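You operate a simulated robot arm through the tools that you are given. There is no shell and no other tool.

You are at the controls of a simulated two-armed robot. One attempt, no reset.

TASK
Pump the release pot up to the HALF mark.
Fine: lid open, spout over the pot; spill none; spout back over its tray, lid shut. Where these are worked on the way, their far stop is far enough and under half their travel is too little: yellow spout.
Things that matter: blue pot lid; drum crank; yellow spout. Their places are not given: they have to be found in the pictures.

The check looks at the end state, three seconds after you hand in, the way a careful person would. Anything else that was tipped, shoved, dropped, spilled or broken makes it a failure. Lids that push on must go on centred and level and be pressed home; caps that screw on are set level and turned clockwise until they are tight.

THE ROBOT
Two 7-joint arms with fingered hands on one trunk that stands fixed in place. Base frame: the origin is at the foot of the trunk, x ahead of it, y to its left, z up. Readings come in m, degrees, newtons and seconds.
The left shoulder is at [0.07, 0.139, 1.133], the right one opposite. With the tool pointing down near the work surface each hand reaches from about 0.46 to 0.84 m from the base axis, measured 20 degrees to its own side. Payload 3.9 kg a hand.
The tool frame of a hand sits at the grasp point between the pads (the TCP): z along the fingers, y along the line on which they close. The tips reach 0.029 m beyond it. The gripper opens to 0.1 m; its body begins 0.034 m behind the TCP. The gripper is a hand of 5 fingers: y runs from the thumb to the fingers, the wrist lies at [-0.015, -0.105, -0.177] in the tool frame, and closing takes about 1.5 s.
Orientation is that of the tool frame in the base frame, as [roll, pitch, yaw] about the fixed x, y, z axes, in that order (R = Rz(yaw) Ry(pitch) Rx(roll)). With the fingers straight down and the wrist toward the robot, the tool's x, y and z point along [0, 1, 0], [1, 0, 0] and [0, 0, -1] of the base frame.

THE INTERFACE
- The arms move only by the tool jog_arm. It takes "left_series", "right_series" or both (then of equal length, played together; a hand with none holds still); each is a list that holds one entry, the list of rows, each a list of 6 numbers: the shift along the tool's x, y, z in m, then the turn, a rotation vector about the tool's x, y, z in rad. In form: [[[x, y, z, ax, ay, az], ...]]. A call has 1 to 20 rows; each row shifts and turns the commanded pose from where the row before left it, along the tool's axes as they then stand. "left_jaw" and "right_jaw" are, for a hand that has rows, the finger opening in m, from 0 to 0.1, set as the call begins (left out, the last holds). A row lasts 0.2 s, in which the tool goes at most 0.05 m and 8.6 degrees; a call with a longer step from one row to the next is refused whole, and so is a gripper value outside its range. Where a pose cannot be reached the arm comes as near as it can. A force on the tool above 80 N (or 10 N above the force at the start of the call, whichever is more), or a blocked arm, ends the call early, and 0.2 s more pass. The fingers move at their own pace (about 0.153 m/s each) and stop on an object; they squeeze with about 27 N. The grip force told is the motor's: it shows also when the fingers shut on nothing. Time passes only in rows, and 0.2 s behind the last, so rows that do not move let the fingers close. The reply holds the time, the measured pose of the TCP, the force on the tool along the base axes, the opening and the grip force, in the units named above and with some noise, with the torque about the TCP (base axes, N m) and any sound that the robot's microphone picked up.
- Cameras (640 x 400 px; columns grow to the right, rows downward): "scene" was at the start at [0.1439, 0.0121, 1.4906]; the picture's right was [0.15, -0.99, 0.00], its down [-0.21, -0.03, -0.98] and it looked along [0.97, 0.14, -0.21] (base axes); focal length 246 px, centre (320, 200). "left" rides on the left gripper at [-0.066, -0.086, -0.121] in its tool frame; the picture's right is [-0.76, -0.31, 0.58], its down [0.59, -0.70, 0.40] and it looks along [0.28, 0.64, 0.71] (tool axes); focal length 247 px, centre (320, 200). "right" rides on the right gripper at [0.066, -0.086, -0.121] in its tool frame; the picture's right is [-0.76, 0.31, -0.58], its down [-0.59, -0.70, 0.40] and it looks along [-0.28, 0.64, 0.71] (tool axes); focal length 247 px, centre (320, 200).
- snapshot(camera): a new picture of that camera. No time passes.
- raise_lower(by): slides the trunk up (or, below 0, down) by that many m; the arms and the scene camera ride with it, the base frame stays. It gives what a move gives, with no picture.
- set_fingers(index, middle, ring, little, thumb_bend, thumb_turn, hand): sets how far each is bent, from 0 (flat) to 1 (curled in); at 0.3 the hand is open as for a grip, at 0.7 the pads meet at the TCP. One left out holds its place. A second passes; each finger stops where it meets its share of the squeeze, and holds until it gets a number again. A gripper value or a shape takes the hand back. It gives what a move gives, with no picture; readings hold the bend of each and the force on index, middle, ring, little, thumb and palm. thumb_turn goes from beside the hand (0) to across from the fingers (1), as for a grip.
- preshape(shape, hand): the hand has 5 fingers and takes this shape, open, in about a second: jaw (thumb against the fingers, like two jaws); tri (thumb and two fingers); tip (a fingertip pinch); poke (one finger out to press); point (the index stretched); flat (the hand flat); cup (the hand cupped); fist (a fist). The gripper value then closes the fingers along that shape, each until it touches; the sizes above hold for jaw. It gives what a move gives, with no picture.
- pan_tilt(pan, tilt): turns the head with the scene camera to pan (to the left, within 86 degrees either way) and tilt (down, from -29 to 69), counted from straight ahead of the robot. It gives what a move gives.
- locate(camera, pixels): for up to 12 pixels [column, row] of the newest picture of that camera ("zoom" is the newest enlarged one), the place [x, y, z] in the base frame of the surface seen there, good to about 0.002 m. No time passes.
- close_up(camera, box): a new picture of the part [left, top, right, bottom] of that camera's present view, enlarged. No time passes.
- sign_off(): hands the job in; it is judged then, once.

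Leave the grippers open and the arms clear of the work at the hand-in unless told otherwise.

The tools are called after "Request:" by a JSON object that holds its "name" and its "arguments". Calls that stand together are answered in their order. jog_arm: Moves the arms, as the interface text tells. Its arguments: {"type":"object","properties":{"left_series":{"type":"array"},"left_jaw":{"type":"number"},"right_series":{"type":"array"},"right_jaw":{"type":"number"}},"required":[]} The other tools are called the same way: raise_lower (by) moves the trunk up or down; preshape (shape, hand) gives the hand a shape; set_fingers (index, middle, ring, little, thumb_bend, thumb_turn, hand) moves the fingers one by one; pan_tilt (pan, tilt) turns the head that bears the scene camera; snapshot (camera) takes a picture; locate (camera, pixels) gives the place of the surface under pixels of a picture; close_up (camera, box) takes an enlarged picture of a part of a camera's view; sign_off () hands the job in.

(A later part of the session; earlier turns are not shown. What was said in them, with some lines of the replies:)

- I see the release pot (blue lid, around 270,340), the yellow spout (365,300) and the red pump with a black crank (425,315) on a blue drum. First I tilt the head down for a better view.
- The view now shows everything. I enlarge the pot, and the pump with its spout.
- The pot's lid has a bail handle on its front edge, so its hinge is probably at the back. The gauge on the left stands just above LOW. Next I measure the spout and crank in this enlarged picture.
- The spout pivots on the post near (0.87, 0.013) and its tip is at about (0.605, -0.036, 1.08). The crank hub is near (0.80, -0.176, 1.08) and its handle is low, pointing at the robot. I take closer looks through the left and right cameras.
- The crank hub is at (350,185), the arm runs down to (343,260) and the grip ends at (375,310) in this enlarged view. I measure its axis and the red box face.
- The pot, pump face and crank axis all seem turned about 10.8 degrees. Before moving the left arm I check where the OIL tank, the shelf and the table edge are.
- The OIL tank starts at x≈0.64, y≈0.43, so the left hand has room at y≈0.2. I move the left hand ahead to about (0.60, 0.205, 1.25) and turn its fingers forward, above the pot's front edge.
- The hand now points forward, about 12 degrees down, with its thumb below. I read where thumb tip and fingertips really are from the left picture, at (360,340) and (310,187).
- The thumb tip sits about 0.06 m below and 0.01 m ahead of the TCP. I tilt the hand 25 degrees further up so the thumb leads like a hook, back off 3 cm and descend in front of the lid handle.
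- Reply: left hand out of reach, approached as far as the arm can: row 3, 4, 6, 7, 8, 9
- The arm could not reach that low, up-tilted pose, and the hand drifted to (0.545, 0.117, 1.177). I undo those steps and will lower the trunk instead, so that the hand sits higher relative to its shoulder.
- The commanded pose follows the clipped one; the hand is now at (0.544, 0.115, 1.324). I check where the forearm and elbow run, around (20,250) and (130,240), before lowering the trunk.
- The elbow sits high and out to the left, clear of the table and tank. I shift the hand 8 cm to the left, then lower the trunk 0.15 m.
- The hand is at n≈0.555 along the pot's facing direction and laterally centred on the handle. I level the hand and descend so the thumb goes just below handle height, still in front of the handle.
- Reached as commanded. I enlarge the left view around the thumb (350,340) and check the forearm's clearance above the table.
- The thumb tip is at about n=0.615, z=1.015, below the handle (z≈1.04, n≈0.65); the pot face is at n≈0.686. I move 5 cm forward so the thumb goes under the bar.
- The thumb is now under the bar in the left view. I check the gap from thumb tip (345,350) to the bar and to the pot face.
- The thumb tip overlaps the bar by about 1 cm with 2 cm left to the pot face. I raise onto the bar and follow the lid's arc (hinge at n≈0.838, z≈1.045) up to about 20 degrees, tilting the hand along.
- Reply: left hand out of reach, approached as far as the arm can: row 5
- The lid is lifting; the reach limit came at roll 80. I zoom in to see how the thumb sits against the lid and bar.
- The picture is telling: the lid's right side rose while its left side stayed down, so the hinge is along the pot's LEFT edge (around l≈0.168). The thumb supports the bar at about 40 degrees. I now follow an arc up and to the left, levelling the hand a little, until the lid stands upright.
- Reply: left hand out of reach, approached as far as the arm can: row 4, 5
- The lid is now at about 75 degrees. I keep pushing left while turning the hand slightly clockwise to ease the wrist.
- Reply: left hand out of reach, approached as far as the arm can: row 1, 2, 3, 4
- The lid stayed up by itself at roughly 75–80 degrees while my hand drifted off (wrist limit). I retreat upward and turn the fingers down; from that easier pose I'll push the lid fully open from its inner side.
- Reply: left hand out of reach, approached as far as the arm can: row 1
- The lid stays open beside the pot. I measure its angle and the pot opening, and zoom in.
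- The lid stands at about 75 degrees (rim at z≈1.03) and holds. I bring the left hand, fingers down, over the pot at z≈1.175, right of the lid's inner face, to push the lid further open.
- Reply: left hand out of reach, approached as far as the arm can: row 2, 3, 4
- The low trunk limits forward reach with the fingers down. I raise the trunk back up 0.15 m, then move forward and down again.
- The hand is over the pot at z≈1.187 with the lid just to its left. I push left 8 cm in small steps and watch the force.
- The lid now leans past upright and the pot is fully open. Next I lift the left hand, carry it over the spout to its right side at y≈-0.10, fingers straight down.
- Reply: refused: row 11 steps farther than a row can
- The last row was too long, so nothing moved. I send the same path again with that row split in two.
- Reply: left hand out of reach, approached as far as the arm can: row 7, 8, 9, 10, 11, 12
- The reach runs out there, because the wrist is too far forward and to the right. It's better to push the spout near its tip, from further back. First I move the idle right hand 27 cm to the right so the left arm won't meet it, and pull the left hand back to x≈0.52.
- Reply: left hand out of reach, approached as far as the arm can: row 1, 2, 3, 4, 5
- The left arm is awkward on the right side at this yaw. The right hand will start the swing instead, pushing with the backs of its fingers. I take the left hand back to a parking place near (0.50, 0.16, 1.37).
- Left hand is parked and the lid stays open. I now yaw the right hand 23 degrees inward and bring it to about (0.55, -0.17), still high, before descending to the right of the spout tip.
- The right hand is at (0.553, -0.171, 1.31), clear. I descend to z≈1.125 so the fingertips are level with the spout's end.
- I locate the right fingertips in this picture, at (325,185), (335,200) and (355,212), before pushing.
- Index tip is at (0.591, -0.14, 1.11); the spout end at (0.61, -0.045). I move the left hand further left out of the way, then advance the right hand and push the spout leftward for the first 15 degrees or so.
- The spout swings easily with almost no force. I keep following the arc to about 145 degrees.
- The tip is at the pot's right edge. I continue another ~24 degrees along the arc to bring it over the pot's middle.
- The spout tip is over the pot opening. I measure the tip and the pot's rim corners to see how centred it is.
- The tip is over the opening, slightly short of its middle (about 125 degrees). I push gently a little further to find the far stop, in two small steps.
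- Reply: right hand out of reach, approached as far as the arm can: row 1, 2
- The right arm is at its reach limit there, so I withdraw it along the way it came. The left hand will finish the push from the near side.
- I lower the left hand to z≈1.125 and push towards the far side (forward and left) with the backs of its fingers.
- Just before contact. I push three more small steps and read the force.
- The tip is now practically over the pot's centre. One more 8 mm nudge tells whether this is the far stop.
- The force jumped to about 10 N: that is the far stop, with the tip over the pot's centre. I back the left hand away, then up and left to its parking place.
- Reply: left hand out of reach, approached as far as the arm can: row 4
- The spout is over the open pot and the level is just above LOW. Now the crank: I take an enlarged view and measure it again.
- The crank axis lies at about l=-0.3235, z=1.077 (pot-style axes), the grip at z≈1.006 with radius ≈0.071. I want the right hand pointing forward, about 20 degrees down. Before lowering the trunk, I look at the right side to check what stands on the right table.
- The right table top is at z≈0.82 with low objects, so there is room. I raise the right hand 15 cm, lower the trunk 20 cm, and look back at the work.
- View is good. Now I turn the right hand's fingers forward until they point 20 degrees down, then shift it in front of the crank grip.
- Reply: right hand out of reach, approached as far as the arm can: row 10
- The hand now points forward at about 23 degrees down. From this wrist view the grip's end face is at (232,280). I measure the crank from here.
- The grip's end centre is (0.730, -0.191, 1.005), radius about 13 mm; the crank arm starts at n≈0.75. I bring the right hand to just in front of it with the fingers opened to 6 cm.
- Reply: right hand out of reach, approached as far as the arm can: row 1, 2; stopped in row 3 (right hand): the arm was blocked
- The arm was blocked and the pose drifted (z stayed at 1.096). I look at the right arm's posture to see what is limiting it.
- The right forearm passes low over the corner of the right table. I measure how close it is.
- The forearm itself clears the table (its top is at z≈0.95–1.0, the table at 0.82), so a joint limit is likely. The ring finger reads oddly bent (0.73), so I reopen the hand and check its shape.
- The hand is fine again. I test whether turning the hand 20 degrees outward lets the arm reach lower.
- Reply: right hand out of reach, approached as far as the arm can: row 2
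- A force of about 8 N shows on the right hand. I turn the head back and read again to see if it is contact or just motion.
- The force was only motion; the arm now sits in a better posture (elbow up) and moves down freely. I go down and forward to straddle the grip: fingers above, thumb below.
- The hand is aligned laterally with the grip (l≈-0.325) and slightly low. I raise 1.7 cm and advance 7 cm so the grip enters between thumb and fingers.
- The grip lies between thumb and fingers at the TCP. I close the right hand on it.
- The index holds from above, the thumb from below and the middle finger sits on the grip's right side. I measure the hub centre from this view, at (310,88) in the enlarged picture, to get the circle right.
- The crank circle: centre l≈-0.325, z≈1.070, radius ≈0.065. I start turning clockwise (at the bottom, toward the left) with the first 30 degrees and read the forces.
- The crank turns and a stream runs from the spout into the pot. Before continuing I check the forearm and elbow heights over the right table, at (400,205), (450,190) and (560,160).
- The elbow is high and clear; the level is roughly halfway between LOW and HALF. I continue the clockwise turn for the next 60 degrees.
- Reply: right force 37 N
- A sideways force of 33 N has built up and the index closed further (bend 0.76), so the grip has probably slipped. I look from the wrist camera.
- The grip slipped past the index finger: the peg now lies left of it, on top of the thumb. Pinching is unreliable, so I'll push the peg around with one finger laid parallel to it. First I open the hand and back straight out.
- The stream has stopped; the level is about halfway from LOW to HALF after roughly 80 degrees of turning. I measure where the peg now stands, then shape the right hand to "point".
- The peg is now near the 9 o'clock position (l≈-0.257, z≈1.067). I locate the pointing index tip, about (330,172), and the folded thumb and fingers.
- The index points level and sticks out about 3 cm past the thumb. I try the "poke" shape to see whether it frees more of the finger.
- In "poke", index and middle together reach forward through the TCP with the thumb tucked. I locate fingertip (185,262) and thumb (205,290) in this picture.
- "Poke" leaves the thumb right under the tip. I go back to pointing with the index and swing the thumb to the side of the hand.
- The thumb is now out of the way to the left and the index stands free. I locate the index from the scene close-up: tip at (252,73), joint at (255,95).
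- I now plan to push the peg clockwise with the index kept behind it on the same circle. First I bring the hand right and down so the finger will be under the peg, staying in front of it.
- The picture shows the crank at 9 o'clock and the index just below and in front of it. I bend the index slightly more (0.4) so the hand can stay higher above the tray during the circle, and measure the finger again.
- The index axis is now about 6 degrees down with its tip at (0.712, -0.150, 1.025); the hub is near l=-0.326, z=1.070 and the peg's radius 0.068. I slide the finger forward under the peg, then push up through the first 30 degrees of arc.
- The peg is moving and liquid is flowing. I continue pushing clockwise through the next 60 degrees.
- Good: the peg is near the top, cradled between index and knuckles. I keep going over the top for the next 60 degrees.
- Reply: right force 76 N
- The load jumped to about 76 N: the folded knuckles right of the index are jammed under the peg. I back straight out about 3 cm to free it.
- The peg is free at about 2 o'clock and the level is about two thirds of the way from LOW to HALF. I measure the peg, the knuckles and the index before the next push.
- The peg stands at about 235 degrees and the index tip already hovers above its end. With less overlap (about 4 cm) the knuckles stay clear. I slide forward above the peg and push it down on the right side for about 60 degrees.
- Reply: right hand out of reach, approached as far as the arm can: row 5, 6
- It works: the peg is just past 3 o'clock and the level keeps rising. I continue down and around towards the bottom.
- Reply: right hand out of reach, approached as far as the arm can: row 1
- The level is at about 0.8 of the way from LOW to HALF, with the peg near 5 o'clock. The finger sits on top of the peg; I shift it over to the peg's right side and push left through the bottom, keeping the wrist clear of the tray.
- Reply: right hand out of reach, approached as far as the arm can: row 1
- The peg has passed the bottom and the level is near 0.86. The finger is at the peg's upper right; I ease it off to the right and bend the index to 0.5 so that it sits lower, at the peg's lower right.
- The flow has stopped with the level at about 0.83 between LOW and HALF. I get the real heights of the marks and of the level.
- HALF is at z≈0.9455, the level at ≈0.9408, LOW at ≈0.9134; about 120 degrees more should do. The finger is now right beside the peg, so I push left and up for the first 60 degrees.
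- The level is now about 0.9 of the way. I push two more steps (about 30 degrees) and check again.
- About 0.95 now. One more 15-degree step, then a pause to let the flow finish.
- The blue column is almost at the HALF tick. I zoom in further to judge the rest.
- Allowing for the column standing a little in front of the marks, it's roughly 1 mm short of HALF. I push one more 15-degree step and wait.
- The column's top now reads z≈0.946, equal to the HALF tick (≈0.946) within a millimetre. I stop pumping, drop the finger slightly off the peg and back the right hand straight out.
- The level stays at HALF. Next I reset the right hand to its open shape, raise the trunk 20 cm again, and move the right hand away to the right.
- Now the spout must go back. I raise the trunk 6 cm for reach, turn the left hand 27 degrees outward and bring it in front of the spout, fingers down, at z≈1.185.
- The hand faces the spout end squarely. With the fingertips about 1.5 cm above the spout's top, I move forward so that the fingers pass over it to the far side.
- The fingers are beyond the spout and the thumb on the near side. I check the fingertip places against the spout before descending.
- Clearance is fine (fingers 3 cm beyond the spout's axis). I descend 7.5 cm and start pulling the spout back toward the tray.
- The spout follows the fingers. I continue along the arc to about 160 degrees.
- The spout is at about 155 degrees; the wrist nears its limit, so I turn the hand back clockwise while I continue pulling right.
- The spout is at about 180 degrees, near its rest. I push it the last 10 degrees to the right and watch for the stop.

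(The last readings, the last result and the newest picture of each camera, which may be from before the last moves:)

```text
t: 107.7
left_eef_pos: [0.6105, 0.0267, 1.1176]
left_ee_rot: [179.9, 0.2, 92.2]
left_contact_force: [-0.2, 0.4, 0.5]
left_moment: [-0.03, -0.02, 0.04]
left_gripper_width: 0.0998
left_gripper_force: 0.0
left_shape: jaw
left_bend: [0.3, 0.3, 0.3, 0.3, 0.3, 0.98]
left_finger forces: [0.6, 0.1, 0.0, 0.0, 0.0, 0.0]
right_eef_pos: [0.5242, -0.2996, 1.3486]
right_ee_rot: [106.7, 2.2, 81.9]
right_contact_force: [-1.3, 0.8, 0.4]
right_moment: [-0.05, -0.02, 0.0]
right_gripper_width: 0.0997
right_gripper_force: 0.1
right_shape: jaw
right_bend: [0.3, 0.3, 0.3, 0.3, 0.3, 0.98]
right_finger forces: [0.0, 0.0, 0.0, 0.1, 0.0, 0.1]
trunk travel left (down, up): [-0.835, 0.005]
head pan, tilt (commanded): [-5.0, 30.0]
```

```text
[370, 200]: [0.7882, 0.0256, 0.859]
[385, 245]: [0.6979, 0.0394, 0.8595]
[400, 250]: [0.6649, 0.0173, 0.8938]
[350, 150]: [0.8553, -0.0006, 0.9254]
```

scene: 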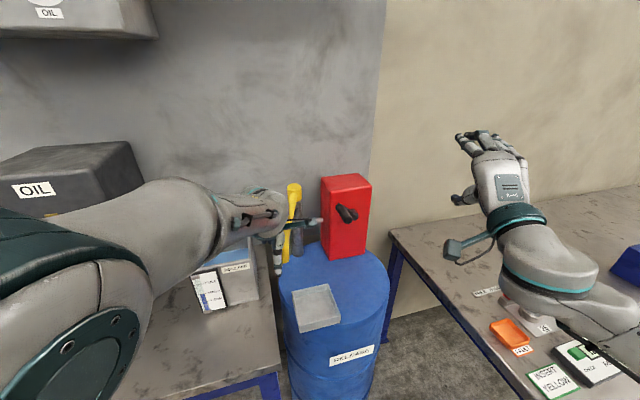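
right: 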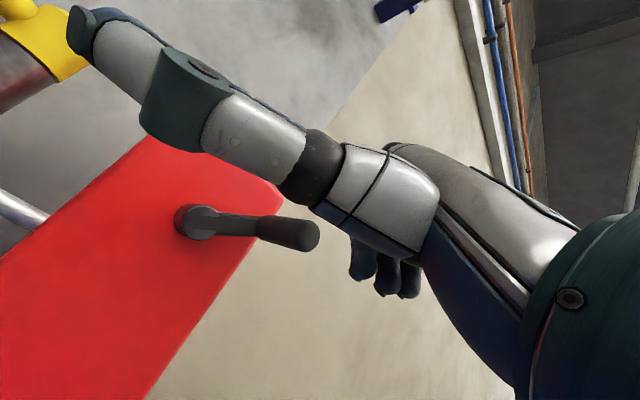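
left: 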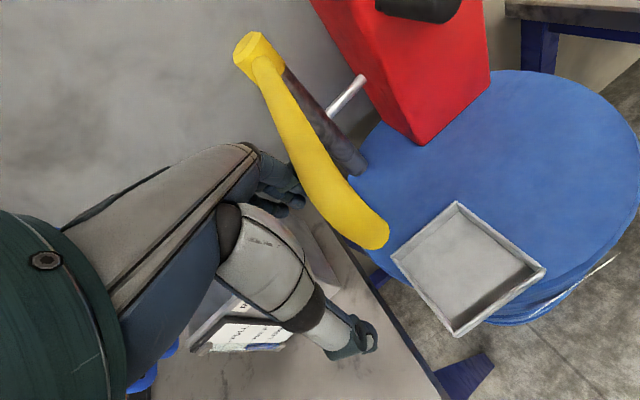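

I locate the spout tip precisely, at about (372,235) in this picture, and take a scene view.

Request:
{"name": "locate", "arguments": {"camera": "left", "pixels": [[372, 238], [380, 230], [360, 215], [330, 175], [300, 125]]}}

Request:
{"name": "snapshot", "arguments": {"camera": "scene"}}

```text
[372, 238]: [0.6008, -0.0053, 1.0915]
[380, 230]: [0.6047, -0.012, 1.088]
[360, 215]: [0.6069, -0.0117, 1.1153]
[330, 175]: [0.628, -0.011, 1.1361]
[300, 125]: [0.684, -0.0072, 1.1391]
```

```text
taken
```

scene: 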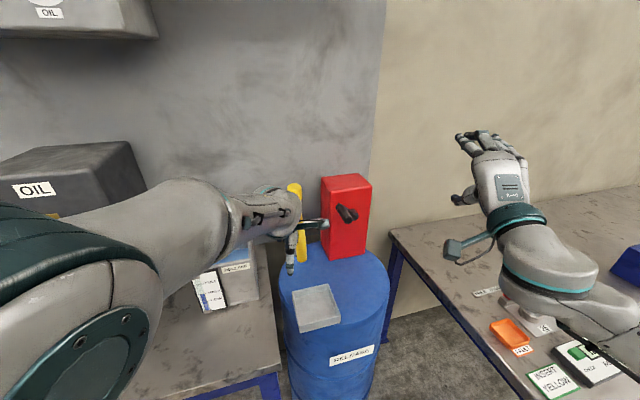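

The tip is at y≈-0.012; at the start it was near -0.036. I push about 2 cm more in small steps.

Request:
{"name": "jog_arm", "arguments": {"left_series": [[[-0.007, 0, 0, 0, 0, 0], [-0.006, 0, 0, 0, 0, 0], [-0.005, 0, 0, 0, 0, 0]]]}}

Request:
{"name": "snapshot", "arguments": {"camera": "left"}}

Request:
{"name": "locate", "arguments": {"camera": "left", "pixels": [[380, 235], [388, 225], [370, 210], [395, 230], [340, 165]]}}

```text
t: 108.5
left_eef_pos: [0.6124, 0.013, 1.1215]
left_ee_rot: [179.8, 1.3, 92.6]
left_contact_force: [-0.2, 0.4, -0.3]
left_moment: [-0.02, -0.01, 0.06]
left_gripper_width: 0.0999
left_gripper_force: 0.1
left_shape: jaw
left_bend: [0.3, 0.3, 0.3, 0.3, 0.3, 0.98]
left_finger forces: [0.5, 0.0, 0.0, 0.0, 0.0, 0.1]
right_eef_pos: [0.525, -0.3003, 1.349]
right_ee_rot: [106.6, 2.2, 81.9]
right_contact_force: [-0.5, -0.6, 0.7]
right_moment: [0.0, 0.0, -0.01]
right_gripper_width: 0.1001
right_gripper_force: 0.1
right_shape: jaw
right_bend: [0.3, 0.3, 0.3, 0.3, 0.3, 0.98]
right_finger forces: [0.0, 0.0, 0.0, 0.0, 0.0, 0.0]
trunk travel left (down, up): [-0.835, 0.005]
head pan, tilt (commanded): [-5.0, 30.0]
```

```text
taken
```

left: 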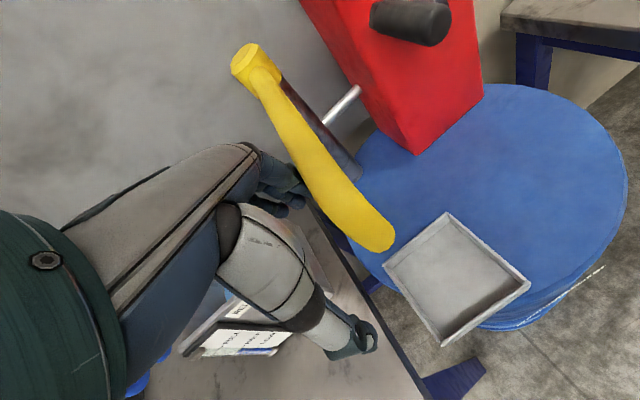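

```text
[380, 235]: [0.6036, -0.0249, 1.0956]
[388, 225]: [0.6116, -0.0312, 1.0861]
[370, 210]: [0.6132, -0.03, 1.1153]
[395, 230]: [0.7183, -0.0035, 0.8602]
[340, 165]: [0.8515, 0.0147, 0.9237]
```

Nearly there (tip y≈-0.028). I push another centimetre and check the force for the stop.

Request:
{"name": "jog_arm", "arguments": {"left_series": [[[-0.006, 0, 0, 0, 0, 0.03], [-0.006, 0, 0, 0, 0, 0.03]]]}}

Request:
{"name": "snapshot", "arguments": {"camera": "left"}}

Request:
{"name": "locate", "arguments": {"camera": "left", "pixels": [[385, 232], [392, 222], [380, 215], [370, 205], [395, 225]]}}

```text
t: 109.1
left_eef_pos: [0.6108, -0.0005, 1.1196]
left_ee_rot: [179.9, 0.9, 88.9]
left_contact_force: [0.4, 2.8, 1.2]
left_moment: [-0.04, -0.06, 0.19]
left_gripper_width: 0.0998
left_gripper_force: 0.0
left_shape: jaw
left_bend: [0.3, 0.3, 0.3, 0.3, 0.3, 0.98]
left_finger forces: [3.1, 0.0, 0.0, 0.0, 0.1, 0.1]
right_eef_pos: [0.5252, -0.2985, 1.3488]
right_ee_rot: [106.7, 2.3, 81.8]
right_contact_force: [0.9, 1.6, -0.1]
right_moment: [0.01, 0.02, -0.02]
right_gripper_width: 0.0998
right_gripper_force: 0.1
right_shape: jaw
right_bend: [0.3, 0.3, 0.3, 0.3, 0.3, 0.98]
right_finger forces: [0.0, 0.0, 0.1, 0.0, 0.0, 0.0]
trunk travel left (down, up): [-0.835, 0.005]
head pan, tilt (commanded): [-5.0, 30.0]
```

```text
taken
```

left: 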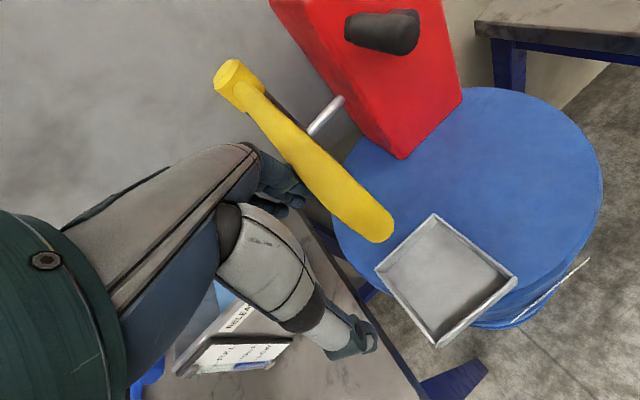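

```text
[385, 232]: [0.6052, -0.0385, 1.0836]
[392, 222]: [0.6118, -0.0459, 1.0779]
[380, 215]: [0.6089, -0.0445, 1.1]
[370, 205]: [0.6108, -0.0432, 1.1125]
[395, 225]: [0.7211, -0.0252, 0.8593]
```

The spout is back at its start place over the tray (tip about (0.607, -0.042)) and against its stop (3 N). I take the left hand off it: left, back, up, then over to the far left side of the open lid.

Request:
{"name": "jog_arm", "arguments": {"left_series": [[[0.03, 0, 0, 0, 0, 0], [0, -0.04, 0, 0, 0, 0], [0, -0.04, 0, 0, 0, 0], [0, 0, -0.045, 0, 0, -0.03], [0, 0, -0.045, 0, 0, -0.03], [0, 0, -0.045, 0, 0, 0], [0, 0, -0.045, 0, 0, 0], [0.042, 0, 0, 0, 0, 0], [0.042, 0, 0, 0, 0, 0], [0.042, 0, 0, 0, 0, 0], [0.042, 0, 0, 0, 0, 0], [0.042, 0, 0, 0, 0, 0], [0.042, 0, 0, 0, 0, 0], [0.042, 0, 0, 0, 0, 0], [0.042, 0, 0, 0, 0, 0], [0.042, 0, 0, 0, 0, 0]]]}}

Request:
{"name": "pan_tilt", "arguments": {"pan": 15, "tilt": 32}}

Request:
{"name": "snapshot", "arguments": {"camera": "scene"}}

Request:
{"name": "snapshot", "arguments": {"camera": "left"}}

```text
t: 112.5
left_eef_pos: [0.5182, 0.4092, 1.2946]
left_ee_rot: [179.9, 0.3, 92.3]
left_contact_force: [-0.9, 0.1, -0.3]
left_moment: [-0.05, -0.01, -0.02]
left_gripper_width: 0.1
left_gripper_force: 0.1
left_shape: jaw
left_bend: [0.3, 0.3, 0.3, 0.3, 0.3, 0.98]
left_finger forces: [0.0, 0.0, 0.0, 0.0, 0.0, 0.0]
right_eef_pos: [0.5249, -0.2995, 1.349]
right_ee_rot: [106.7, 2.3, 81.8]
right_contact_force: [-0.3, 0.6, 0.6]
right_moment: [0.03, 0.01, -0.02]
right_gripper_width: 0.0996
right_gripper_force: 0.0
right_shape: jaw
right_bend: [0.3, 0.3, 0.3, 0.3, 0.3, 0.98]
right_finger forces: [0.0, 0.0, 0.0, 0.0, 0.0, 0.0]
trunk travel left (down, up): [-0.835, 0.005]
head pan, tilt (commanded): [-5.0, 30.0]
```

```text
t: 113.3
left_eef_pos: [0.5194, 0.4077, 1.2951]
left_ee_rot: [180.0, 0.3, 92.2]
left_contact_force: [0.3, -0.9, -0.1]
left_moment: [0.0, -0.01, 0.02]
left_gripper_width: 0.1001
left_gripper_force: 0.1
left_shape: jaw
left_bend: [0.3, 0.3, 0.3, 0.3, 0.3, 0.98]
left_finger forces: [0.0, 0.0, 0.1, 0.0, 0.0, 0.0]
right_eef_pos: [0.5247, -0.3009, 1.3486]
right_ee_rot: [106.7, 2.2, 81.9]
right_contact_force: [0.4, -0.3, 0.4]
right_moment: [0.01, -0.03, -0.01]
right_gripper_width: 0.0999
right_gripper_force: 0.1
right_shape: jaw
right_bend: [0.3, 0.3, 0.3, 0.3, 0.3, 0.98]
right_finger forces: [0.0, 0.0, 0.1, 0.0, 0.0, 0.1]
trunk travel left (down, up): [-0.835, 0.005]
head pan, tilt (commanded): [15.0, 32.0]
```

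```text
taken
```

scene: 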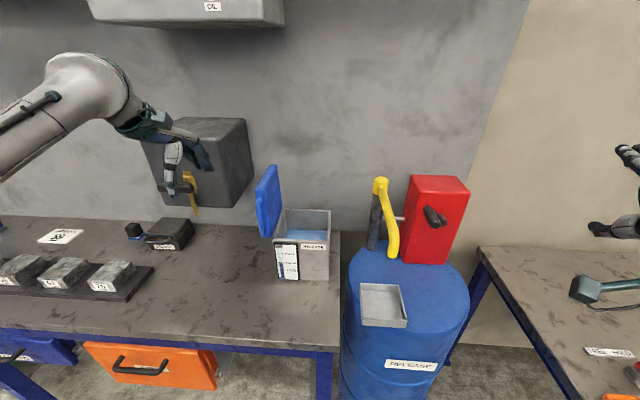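

```text
taken
```

left: 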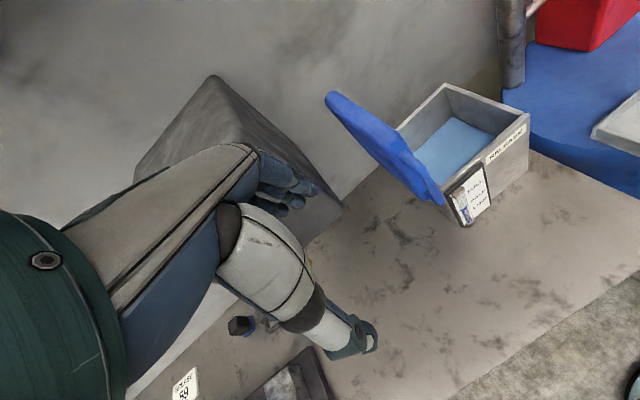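

The spout is over its tray again. I look closely at the lid and its bar from the left camera and measure them.

Request:
{"name": "close_up", "arguments": {"camera": "left", "box": [300, 60, 540, 240]}}

Request:
{"name": "close_up", "arguments": {"camera": "scene", "box": [230, 150, 350, 300]}}

Request:
{"name": "locate", "arguments": {"camera": "zoom", "pixels": [[210, 60], [170, 90], [145, 130], [150, 170], [160, 210], [165, 230], [200, 200], [185, 140], [180, 230], [215, 100]]}}

```text
2.22 times, centred on (420, 150) of left
```

zoom: 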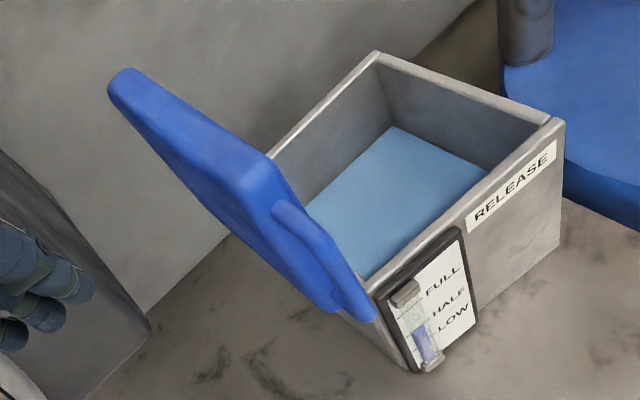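

```text
2.67 times, centred on (290, 225) of scene
```

zoom: 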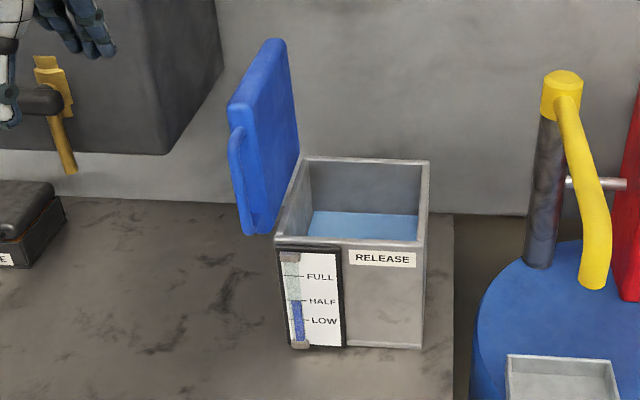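

```text
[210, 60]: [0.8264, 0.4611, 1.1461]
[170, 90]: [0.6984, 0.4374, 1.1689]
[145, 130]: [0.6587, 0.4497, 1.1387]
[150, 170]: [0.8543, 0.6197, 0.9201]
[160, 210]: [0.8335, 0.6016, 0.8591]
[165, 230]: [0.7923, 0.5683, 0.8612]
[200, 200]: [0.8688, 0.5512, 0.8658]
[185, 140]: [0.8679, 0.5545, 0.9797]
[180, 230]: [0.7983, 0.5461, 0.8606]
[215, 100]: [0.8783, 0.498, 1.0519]
```

I measure the lid and bar in this scene close-up: bar at (235,150), lid's upper corners at (275,45) and (232,100).

Request:
{"name": "locate", "arguments": {"camera": "zoom", "pixels": [[275, 45], [285, 60], [240, 95], [237, 132], [232, 155], [236, 190], [245, 225], [262, 215], [270, 140], [290, 150], [250, 150]]}}

```text
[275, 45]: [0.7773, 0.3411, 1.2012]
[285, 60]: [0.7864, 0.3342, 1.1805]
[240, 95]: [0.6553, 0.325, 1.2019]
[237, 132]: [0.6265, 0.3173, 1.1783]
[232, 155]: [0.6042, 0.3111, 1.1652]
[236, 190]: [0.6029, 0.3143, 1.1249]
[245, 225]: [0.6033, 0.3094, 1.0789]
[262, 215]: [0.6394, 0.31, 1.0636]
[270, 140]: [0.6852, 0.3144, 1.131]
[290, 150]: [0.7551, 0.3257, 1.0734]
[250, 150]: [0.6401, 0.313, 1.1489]
```

The lid is about 95 degrees open with its bar standing at l≈0.193 (x≈0.60), z 1.06–1.17. I lower the left hand to the left of the bar, index level with it.

Request:
{"name": "jog_arm", "arguments": {"left_series": [[[0, 0, 0.041, 0, 0, 0], [0, 0, 0.041, 0, 0, 0], [0, 0, 0.041, 0, 0, 0], [0, 0, 0.041, 0, 0, 0], [-0.02, 0.011, 0, 0, 0, 0], [-0.02, 0.011, 0, 0, 0, 0]]]}}

Request:
{"name": "snapshot", "arguments": {"camera": "left"}}

Request:
{"name": "close_up", "arguments": {"camera": "scene", "box": [190, 120, 350, 300]}}

```text
t: 114.7
left_eef_pos: [0.5431, 0.3661, 1.1305]
left_ee_rot: [179.9, 0.3, 92.2]
left_contact_force: [-1.3, -0.1, 0.3]
left_moment: [0.01, 0.02, 0.01]
left_gripper_width: 0.1
left_gripper_force: 0.1
left_shape: jaw
left_bend: [0.3, 0.3, 0.3, 0.3, 0.3, 0.98]
left_finger forces: [0.1, 0.0, 0.1, 0.0, 0.1, 0.0]
right_eef_pos: [0.5256, -0.3012, 1.3489]
right_ee_rot: [106.7, 2.1, 81.8]
right_contact_force: [-0.6, -0.3, 0.9]
right_moment: [0.0, 0.01, 0.03]
right_gripper_width: 0.0998
right_gripper_force: 0.0
right_shape: jaw
right_bend: [0.3, 0.3, 0.3, 0.3, 0.3, 0.98]
right_finger forces: [0.1, 0.0, 0.1, 0.0, 0.0, 0.0]
trunk travel left (down, up): [-0.835, 0.005]
head pan, tilt (commanded): [15.0, 32.0]
```

```text
taken
```

left: 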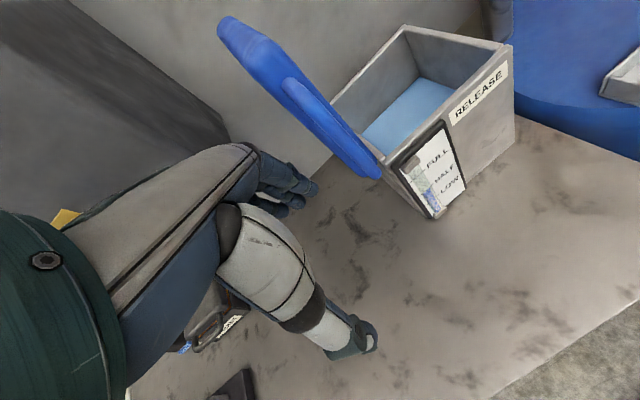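

```text
2.22 times, centred on (270, 210) of scene
```

zoom: 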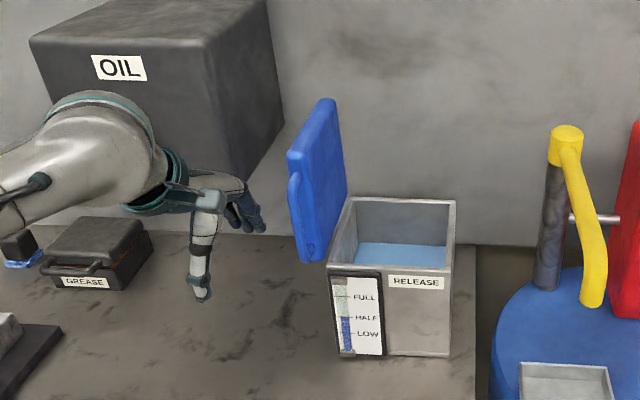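

Index is about 3 cm left of the bar. I push to the right in small steps, first 7 cm.

Request:
{"name": "jog_arm", "arguments": {"left_series": [[[-0.0119, 0.0018, 0, 0, 0, 0], [-0.0119, 0.0018, 0, 0, 0, 0], [-0.0119, 0.0018, 0, 0, 0, 0], [-0.0119, 0.0018, 0, 0, 0, 0], [-0.0119, 0.0018, 0, 0, 0, 0], [-0.0119, 0.0018, 0, 0, 0, 0]]]}}

Request:
{"name": "snapshot", "arguments": {"camera": "left"}}

Request:
{"name": "close_up", "arguments": {"camera": "scene", "box": [190, 120, 350, 300]}}

```text
t: 116.1
left_eef_pos: [0.5548, 0.2967, 1.1332]
left_ee_rot: [179.8, 0.4, 92.2]
left_contact_force: [-0.1, 0.0, 0.6]
left_moment: [0.05, -0.02, 0.01]
left_gripper_width: 0.1002
left_gripper_force: 0.1
left_shape: jaw
left_bend: [0.3, 0.3, 0.3, 0.3, 0.3, 0.98]
left_finger forces: [0.2, 0.0, 0.1, 0.0, 0.0, 0.0]
right_eef_pos: [0.5248, -0.3013, 1.348]
right_ee_rot: [106.7, 2.2, 82.0]
right_contact_force: [0.4, 0.7, -0.3]
right_moment: [0.0, 0.03, -0.01]
right_gripper_width: 0.1
right_gripper_force: 0.0
right_shape: jaw
right_bend: [0.3, 0.3, 0.3, 0.3, 0.3, 0.98]
right_finger forces: [0.1, 0.0, 0.0, 0.1, 0.0, 0.0]
trunk travel left (down, up): [-0.835, 0.005]
head pan, tilt (commanded): [15.0, 32.0]
```

```text
taken
```

left: 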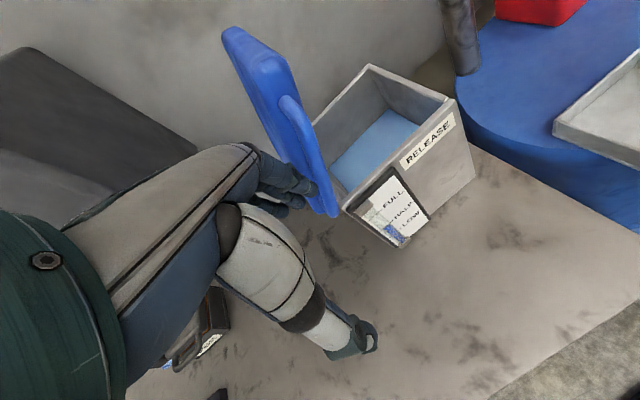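

```text
2.22 times, centred on (270, 210) of scene
```

zoom: 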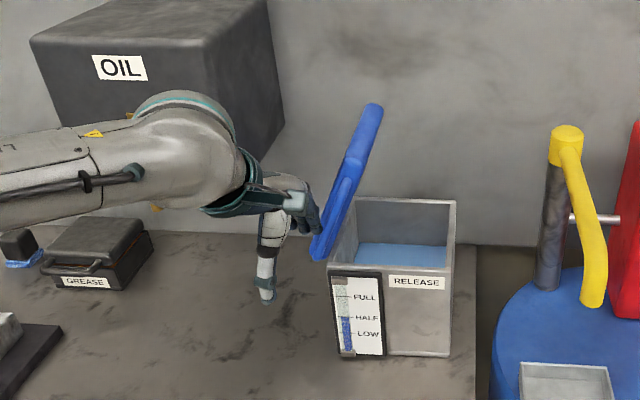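

The lid is turning, now at about 70 degrees. I keep pushing right another 6 cm.

Request:
{"name": "jog_arm", "arguments": {"left_series": [[[-0.0119, 0.0018, 0, 0, 0, 0], [-0.0119, 0.0018, 0, 0, 0, 0], [-0.0119, 0.0018, 0, 0, 0, 0], [-0.0119, 0.0018, 0, 0, 0, 0], [-0.0119, 0.0018, 0, 0, 0, 0]]]}}

Request:
{"name": "snapshot", "arguments": {"camera": "left"}}

Request:
{"name": "close_up", "arguments": {"camera": "scene", "box": [190, 120, 350, 300]}}

```text
t: 117.3
left_eef_pos: [0.5647, 0.2369, 1.1325]
left_ee_rot: [179.9, 0.2, 92.1]
left_contact_force: [0.5, -0.4, -0.5]
left_moment: [-0.03, -0.01, 0.03]
left_gripper_width: 0.0998
left_gripper_force: 0.0
left_shape: jaw
left_bend: [0.3, 0.3, 0.3, 0.3, 0.3, 0.98]
left_finger forces: [0.0, 0.0, 0.1, 0.1, 0.0, 0.0]
right_eef_pos: [0.5235, -0.3016, 1.3493]
right_ee_rot: [106.6, 2.2, 81.7]
right_contact_force: [0.7, -1.0, 0.5]
right_moment: [-0.01, 0.05, -0.01]
right_gripper_width: 0.0997
right_gripper_force: 0.2
right_shape: jaw
right_bend: [0.3, 0.3, 0.3, 0.3, 0.3, 0.98]
right_finger forces: [0.0, 0.0, 0.0, 0.0, 0.0, 0.1]
trunk travel left (down, up): [-0.835, 0.005]
head pan, tilt (commanded): [15.0, 32.0]
```

```text
taken
```

left: 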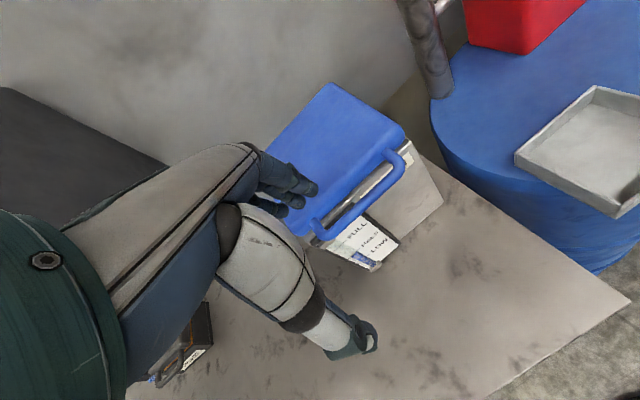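

```text
2.22 times, centred on (270, 210) of scene
```

zoom: 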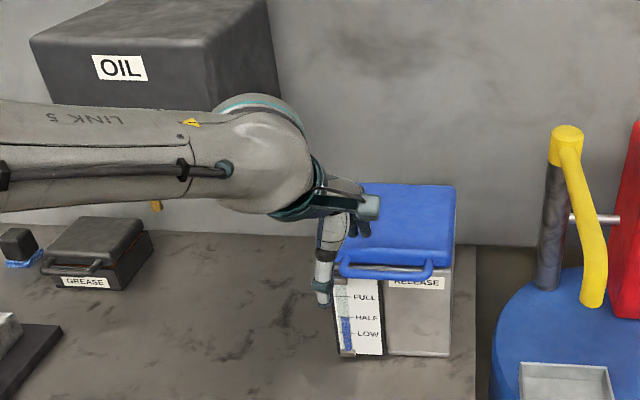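

The lid has dropped shut on its own. I check that it lies flat by measuring its top corners against the first reading (about 1.06).

Request:
{"name": "snapshot", "arguments": {"camera": "left"}}

Request:
{"name": "locate", "arguments": {"camera": "left", "pixels": [[332, 95], [395, 135], [360, 170], [315, 150], [340, 130], [280, 155], [385, 150], [320, 205]]}}

Request:
{"name": "snapshot", "arguments": {"camera": "scene"}}

Request:
{"name": "locate", "arguments": {"camera": "scene", "pixels": [[315, 206], [335, 206], [330, 225], [300, 222], [330, 238], [312, 242], [325, 215]]}}

```text
taken
```

left: 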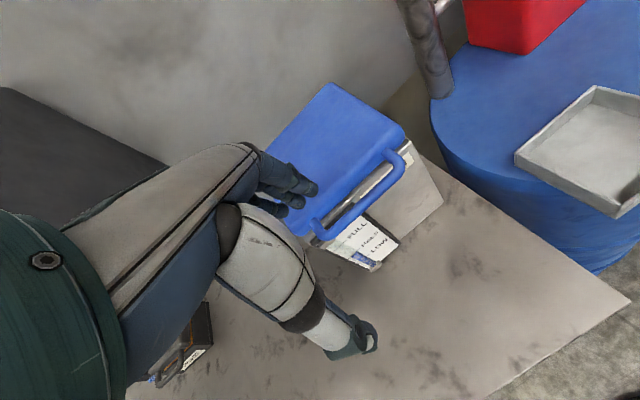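

```text
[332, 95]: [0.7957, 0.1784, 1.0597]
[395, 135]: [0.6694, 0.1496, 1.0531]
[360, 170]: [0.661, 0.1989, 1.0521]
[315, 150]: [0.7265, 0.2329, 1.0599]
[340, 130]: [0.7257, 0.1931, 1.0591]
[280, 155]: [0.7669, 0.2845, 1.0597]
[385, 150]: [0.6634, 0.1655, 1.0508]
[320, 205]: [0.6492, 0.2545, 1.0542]
```

```text
taken
```

scene: 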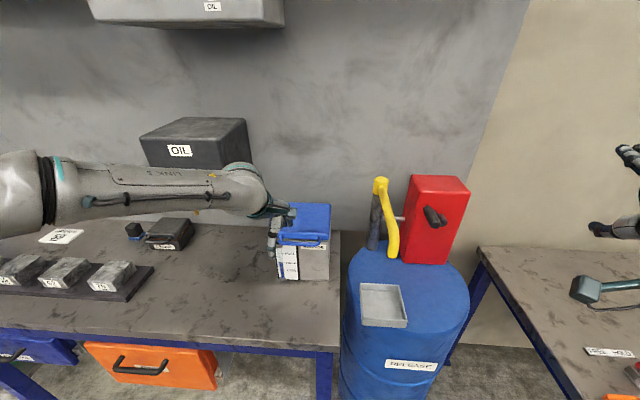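

```text
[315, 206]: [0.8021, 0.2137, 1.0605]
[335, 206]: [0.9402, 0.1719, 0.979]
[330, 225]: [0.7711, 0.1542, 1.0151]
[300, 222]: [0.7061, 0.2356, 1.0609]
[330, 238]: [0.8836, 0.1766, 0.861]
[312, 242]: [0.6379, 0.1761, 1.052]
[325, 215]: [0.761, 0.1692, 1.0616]
```

Lid top reads 1.060 everywhere, just as at the start, so it's shut. To be sure, I'll press it lightly from above with closed fingertips: first lift, move over the lid and close the fingers.

Request:
{"name": "jog_arm", "arguments": {"left_series": [[[0, 0, -0.045, 0, 0, 0], [0, 0, -0.045, 0, 0, 0], [-0.0115, 0.0425, 0, 0, 0, 0], [-0.0115, 0.0425, 0, 0, 0, 0], [-0.0115, 0.0425, 0, 0, 0, 0], [-0.0115, 0.0425, 0, 0, 0, 0], [0, 0, 0.045, 0, 0, 0], [0, 0, 0.045, 0, 0, 0]]], "left_jaw": 0.0}}

Request:
{"name": "snapshot", "arguments": {"camera": "left"}}

Request:
{"name": "close_up", "arguments": {"camera": "scene", "box": [230, 140, 350, 300]}}

```text
t: 119.1
left_eef_pos: [0.7374, 0.2001, 1.1324]
left_ee_rot: [180.0, 0.3, 92.2]
left_contact_force: [-0.4, -0.7, 0.9]
left_moment: [0.0, 0.02, -0.03]
left_gripper_width: 0.0001
left_gripper_force: 26.7
left_shape: jaw
left_bend: [0.7, 0.7, 0.7, 0.7, 0.7, 1.0]
left_finger forces: [0.1, 0.0, 0.0, 0.2, 0.0, 0.1]
right_eef_pos: [0.5262, -0.2997, 1.3488]
right_ee_rot: [106.7, 2.2, 82.0]
right_contact_force: [0.2, 0.8, -0.3]
right_moment: [0.0, -0.01, 0.0]
right_gripper_width: 0.0997
right_gripper_force: 0.0
right_shape: jaw
right_bend: [0.3, 0.3, 0.3, 0.3, 0.3, 0.98]
right_finger forces: [0.0, 0.1, 0.0, 0.0, 0.0, 0.0]
trunk travel left (down, up): [-0.835, 0.005]
head pan, tilt (commanded): [15.0, 32.0]
```

```text
taken
```

left: 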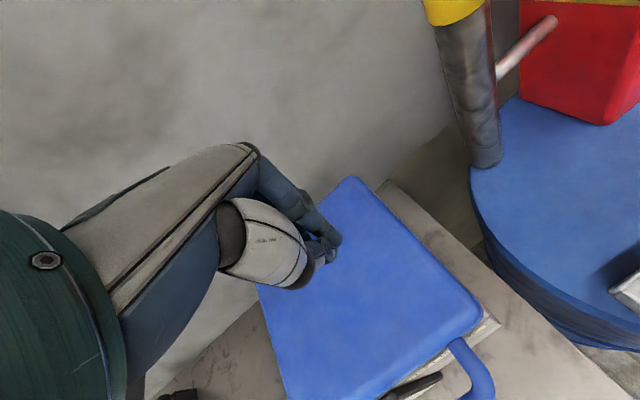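

```text
2.50 times, centred on (290, 220) of scene
```

zoom: 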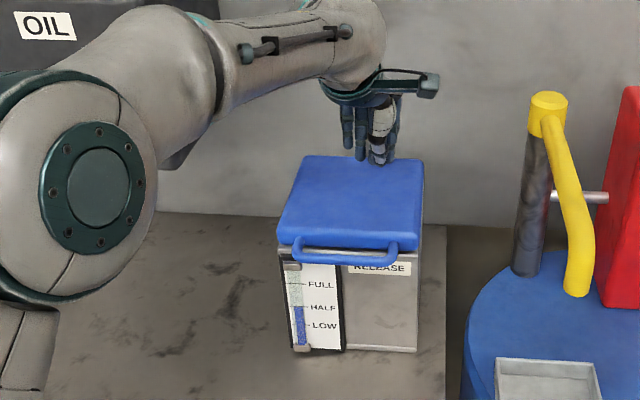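

The closed fingertips hover about 4 cm over the lid. I lower gently until light contact.

Request:
{"name": "jog_arm", "arguments": {"left_series": [[[0, 0, 0.012, 0, 0, 0], [0, 0, 0.012, 0, 0, 0], [0, 0, 0.012, 0, 0, 0], [0, 0, 0.004, 0, 0, 0]]]}}

Request:
{"name": "jog_arm", "arguments": {"left_series": [[[0, 0, 0.003, 0, 0, 0]]]}}

```text
t: 120.1
left_eef_pos: [0.7362, 0.1982, 1.0936]
left_ee_rot: [179.9, 0.3, 92.0]
left_contact_force: [-0.1, 0.4, 0.1]
left_moment: [0.01, 0.01, 0.04]
left_gripper_width: 0.0003
left_gripper_force: 27.1
left_shape: jaw
left_bend: [0.7, 0.7, 0.7, 0.7, 0.7, 1.0]
left_finger forces: [0.0, 0.0, 0.1, 0.0, 0.1, 0.0]
right_eef_pos: [0.5249, -0.3002, 1.3491]
right_ee_rot: [106.7, 2.2, 81.8]
right_contact_force: [0.3, 0.0, 0.0]
right_moment: [-0.02, 0.0, 0.02]
right_gripper_width: 0.0998
right_gripper_force: 0.1
right_shape: jaw
right_bend: [0.3, 0.3, 0.3, 0.3, 0.3, 0.98]
right_finger forces: [0.1, 0.0, 0.0, 0.0, 0.0, 0.0]
trunk travel left (down, up): [-0.835, 0.005]
head pan, tilt (commanded): [15.0, 32.0]
```

```text
t: 120.5
left_eef_pos: [0.7364, 0.1991, 1.0903]
left_ee_rot: [179.9, 0.3, 92.2]
left_contact_force: [1.0, -0.6, 2.4]
left_moment: [0.03, 0.0, -0.01]
left_gripper_width: 0.0001
left_gripper_force: 26.5
left_shape: jaw
left_bend: [0.7, 0.7, 0.7, 0.7, 0.7, 1.0]
left_finger forces: [0.0, 0.0, 0.1, 0.1, 0.0, 0.0]
right_eef_pos: [0.5246, -0.3006, 1.349]
right_ee_rot: [106.6, 2.2, 81.9]
right_contact_force: [0.1, 0.3, 0.3]
right_moment: [-0.03, 0.04, -0.01]
right_gripper_width: 0.0999
right_gripper_force: 0.0
right_shape: jaw
right_bend: [0.3, 0.3, 0.3, 0.3, 0.3, 0.98]
right_finger forces: [0.0, 0.1, 0.1, 0.1, 0.0, 0.1]
trunk travel left (down, up): [-0.835, 0.005]
head pan, tilt (commanded): [15.0, 32.0]
```

Contact begins at TCP z≈1.090 (2.4 N). I press 2 mm more for a light push and then lift off.

Request:
{"name": "jog_arm", "arguments": {"left_series": [[[0, 0, 0.002, 0, 0, 0]]]}}

Request:
{"name": "jog_arm", "arguments": {"left_series": [[[0, 0, -0.02, 0, 0, 0], [0, 0, -0.04, 0, 0, 0], [0, 0, -0.045, 0, 0, 0], [0, 0, -0.045, 0, 0, 0], [0, -0.045, 0, 0, 0, 0], [0, -0.045, 0, 0, 0, 0], [0, -0.045, 0, 0, 0, 0], [0, -0.045, 0, 0, 0, 0], [0, -0.045, 0, 0, 0, 0], [0.04, 0, 0, 0, 0, 0], [0.04, 0, 0, 0, 0, 0], [0.04, 0, 0, 0, 0, 0]]], "left_jaw": 0.1}}

Request:
{"name": "snapshot", "arguments": {"camera": "scene"}}

```text
t: 120.9
left_eef_pos: [0.7362, 0.1976, 1.0901]
left_ee_rot: [179.5, 0.3, 92.1]
left_contact_force: [2.1, 0.3, 9.2]
left_moment: [0.1, -0.08, -0.01]
left_gripper_width: 0.0
left_gripper_force: 26.9
left_shape: jaw
left_bend: [0.7, 0.7, 0.7, 0.7, 0.7, 1.0]
left_finger forces: [0.0, 18.0, 0.0, 0.0, 0.1, 0.0]
right_eef_pos: [0.5222, -0.3007, 1.3499]
right_ee_rot: [106.5, 2.1, 81.9]
right_contact_force: [-0.1, 0.1, 0.5]
right_moment: [0.01, 0.0, 0.0]
right_gripper_width: 0.1
right_gripper_force: 0.1
right_shape: jaw
right_bend: [0.3, 0.3, 0.3, 0.3, 0.3, 0.98]
right_finger forces: [0.1, 0.0, 0.0, 0.0, 0.0, 0.1]
trunk travel left (down, up): [-0.835, 0.005]
head pan, tilt (commanded): [15.0, 32.0]
```

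```text
t: 123.5
left_eef_pos: [0.5082, 0.3138, 1.2369]
left_ee_rot: [179.8, 0.4, 92.2]
left_contact_force: [-0.9, 0.4, -1.0]
left_moment: [-0.06, 0.0, 0.01]
left_gripper_width: 0.0998
left_gripper_force: 0.1
left_shape: jaw
left_bend: [0.3, 0.3, 0.3, 0.3, 0.3, 0.98]
left_finger forces: [0.0, 0.0, 0.0, 0.1, 0.0, 0.0]
left hand out of reach, approached as far as the arm can: row 8
right_eef_pos: [0.5244, -0.2976, 1.3501]
right_ee_rot: [106.6, 2.3, 82.0]
right_contact_force: [0.1, -0.5, 0.6]
right_moment: [0.01, 0.02, 0.0]
right_gripper_width: 0.0998
right_gripper_force: 0.0
right_shape: jaw
right_bend: [0.3, 0.3, 0.3, 0.3, 0.3, 0.98]
right_finger forces: [0.0, 0.0, 0.1, 0.0, 0.0, 0.0]
trunk travel left (down, up): [-0.835, 0.005]
head pan, tilt (commanded): [15.0, 32.0]
```

```text
taken
```

scene: 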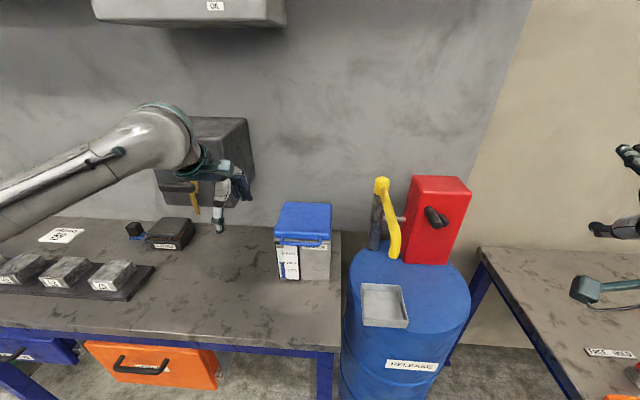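

The lid is shut, and the left hand is off and open. I check the gauge, the spout and tray, and look for spills in close-ups.

Request:
{"name": "close_up", "arguments": {"camera": "scene", "box": [260, 190, 340, 290]}}

Request:
{"name": "close_up", "arguments": {"camera": "scene", "box": [340, 160, 480, 340]}}

Request:
{"name": "close_up", "arguments": {"camera": "scene", "box": [270, 240, 310, 282]}}

```text
4.00 times, centred on (300, 240) of scene
```

zoom: 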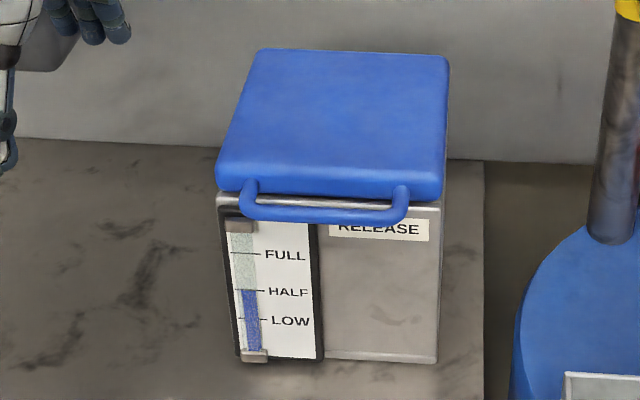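

```text
2.22 times, centred on (410, 250) of scene
```

zoom: 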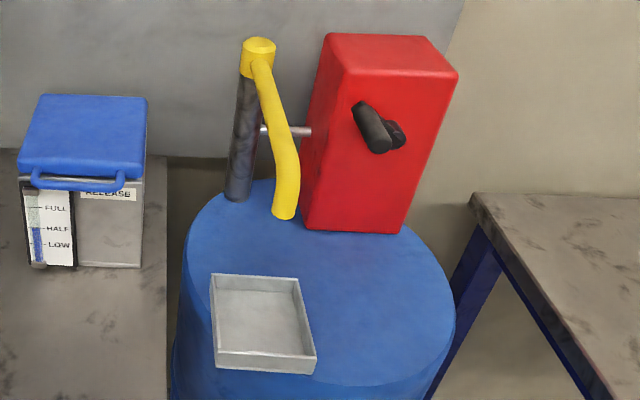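

```text
9.52 times, centred on (290, 261) of scene
```

zoom: 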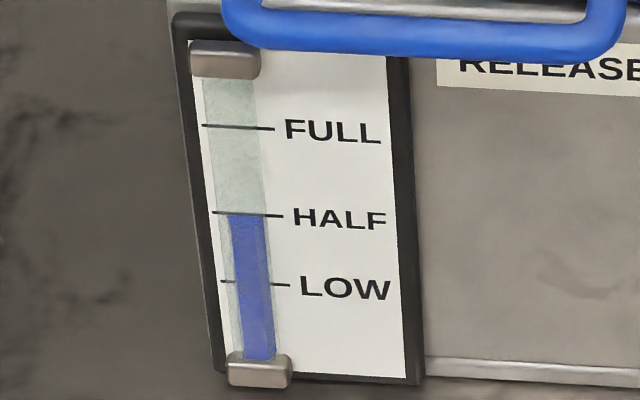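

The column's top looks level with the HALF tick, the tray and floor are clean, and the spout is over the tray. I measure the mark heights once more for certainty.

Request:
{"name": "locate", "arguments": {"camera": "zoom", "pixels": [[236, 218], [242, 218], [248, 218], [254, 218], [260, 218], [219, 212], [278, 216], [222, 281], [284, 285], [240, 230], [250, 230]]}}

Request:
{"name": "close_up", "arguments": {"camera": "scene", "box": [280, 250, 296, 270]}}

```text
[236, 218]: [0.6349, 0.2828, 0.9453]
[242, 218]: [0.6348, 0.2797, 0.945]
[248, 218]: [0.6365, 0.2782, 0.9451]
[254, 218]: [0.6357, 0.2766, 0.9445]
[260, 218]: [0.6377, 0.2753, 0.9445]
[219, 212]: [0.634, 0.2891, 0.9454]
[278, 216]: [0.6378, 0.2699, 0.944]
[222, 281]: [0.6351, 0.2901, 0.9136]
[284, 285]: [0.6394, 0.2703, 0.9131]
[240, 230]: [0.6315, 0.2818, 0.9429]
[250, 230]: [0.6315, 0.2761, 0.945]
```

```text
16.00 times, centred on (288, 260) of scene
```

zoom: 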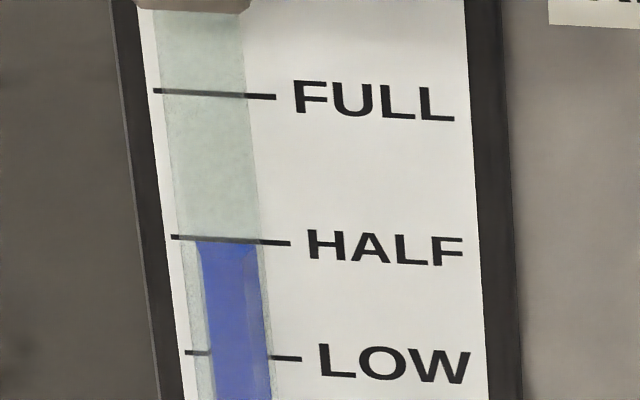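

The column's top coincides with the HALF tick (both z≈0.945). Finally I draw both hands back and up, clear of the work, grippers open.

Request:
{"name": "jog_arm", "arguments": {"left_series": [[[0, -0.03, -0.035, 0, 0, 0], [0, -0.03, -0.035, 0, 0, 0], [0, 0, -0.035, 0, 0, 0]]], "right_series": [[[0, 0.01, -0.03, 0, 0, 0], [0, 0.01, -0.03, 0, 0, 0], [0, 0.01, -0.03, 0, 0, 0]]], "left_jaw": 0.1, "right_jaw": 0.1}}

Request:
{"name": "pan_tilt", "arguments": {"pan": -5, "tilt": 35}}

Request:
{"name": "snapshot", "arguments": {"camera": "scene"}}

Request:
{"name": "close_up", "arguments": {"camera": "scene", "box": [260, 140, 400, 330]}}

```text
t: 124.3
left_eef_pos: [0.4449, 0.3075, 1.3418]
left_ee_rot: [179.9, 0.2, 92.1]
left_contact_force: [0.2, -0.1, -0.3]
left_moment: [0.01, 0.0, 0.02]
left_gripper_width: 0.1001
left_gripper_force: 0.1
left_shape: jaw
left_bend: [0.3, 0.3, 0.3, 0.3, 0.3, 0.98]
left_finger forces: [0.0, 0.0, 0.0, 0.0, 0.0, 0.0]
right_eef_pos: [0.4521, -0.2904, 1.408]
right_ee_rot: [106.8, 2.2, 81.9]
right_contact_force: [0.1, -0.4, -0.8]
right_moment: [0.02, -0.01, 0.01]
right_gripper_width: 0.1001
right_gripper_force: 0.0
right_shape: jaw
right_bend: [0.3, 0.3, 0.3, 0.3, 0.3, 0.98]
right_finger forces: [0.0, 0.0, 0.1, 0.0, 0.0, 0.0]
right hand out of reach, approached as far as the arm can: row 3
trunk travel left (down, up): [-0.835, 0.005]
head pan, tilt (commanded): [15.0, 32.0]
```

```text
t: 125.1
left_eef_pos: [0.4456, 0.3103, 1.3407]
left_ee_rot: [179.9, 0.3, 92.1]
left_contact_force: [0.2, -0.1, -1.0]
left_moment: [0.02, 0.02, -0.01]
left_gripper_width: 0.1
left_gripper_force: 0.1
left_shape: jaw
left_bend: [0.3, 0.3, 0.3, 0.3, 0.3, 0.98]
left_finger forces: [0.0, 0.0, 0.0, 0.0, 0.0, 0.0]
right_eef_pos: [0.4505, -0.2883, 1.4097]
right_ee_rot: [106.7, 2.2, 81.9]
right_contact_force: [1.0, 0.0, 0.4]
right_moment: [0.03, 0.0, -0.01]
right_gripper_width: 0.0998
right_gripper_force: 0.1
right_shape: jaw
right_bend: [0.3, 0.3, 0.3, 0.3, 0.3, 0.98]
right_finger forces: [0.0, 0.1, 0.1, 0.1, 0.1, 0.0]
trunk travel left (down, up): [-0.835, 0.005]
head pan, tilt (commanded): [-5.0, 35.0]
```

```text
taken
```

scene: 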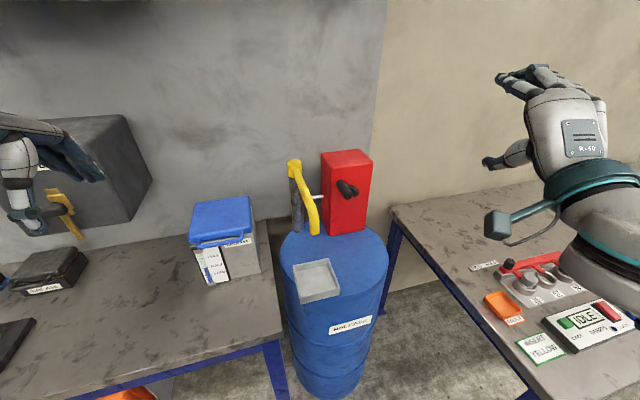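

```text
2.11 times, centred on (330, 235) of scene
```

zoom: 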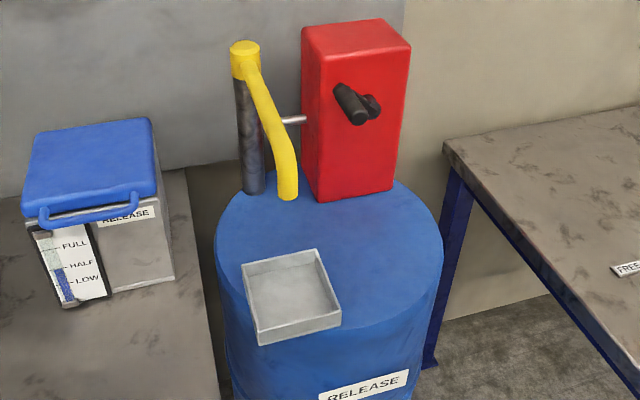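

All looks right: lid shut, level at HALF, spout back, nothing spilled. I confirm the tip's place over the tray one last time.

Request:
{"name": "locate", "arguments": {"camera": "zoom", "pixels": [[288, 195], [285, 180], [245, 262], [318, 250], [340, 318], [258, 342]]}}

```text
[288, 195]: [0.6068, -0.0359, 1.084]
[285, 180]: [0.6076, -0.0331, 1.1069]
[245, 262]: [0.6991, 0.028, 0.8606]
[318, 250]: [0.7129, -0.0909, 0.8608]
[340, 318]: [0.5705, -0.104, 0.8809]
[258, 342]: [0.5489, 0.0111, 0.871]
```

The tip is at (0.607, -0.036), the same as at the start and inside the tray's outline. The lid is shut, the level stands at HALF, and both hands are open and clear. I hand the job in.

Request:
{"name": "sign_off", "arguments": {}}

```text
The job is handed in.
```

The release pot is pumped to the HALF mark, and I have handed the job in. The result of the check has not come back.

- **Level:** the top of the gauge column matches the HALF tick, both at about z = 0.945 m.
- **Spout:** it was at its far stop over the pot while I pumped. It is now back at its starting place over the tray, tip at about (0.607, -0.036).
- **Lid:** it fell shut on its own. I pressed it lightly afterwards (about 9 N), and its top lies level at the starting height of about 1.06 m.
- **Spills:** I saw none on the tray, drum or floor in the close-ups.
- **Crank:** it stops partway round and was not returned to its start position. The pinch grip slipped and the hand jammed once, reaching about 76 N. I backed off and finished by pushing the crank with the index finger.

Both hands are open and clear of the work.
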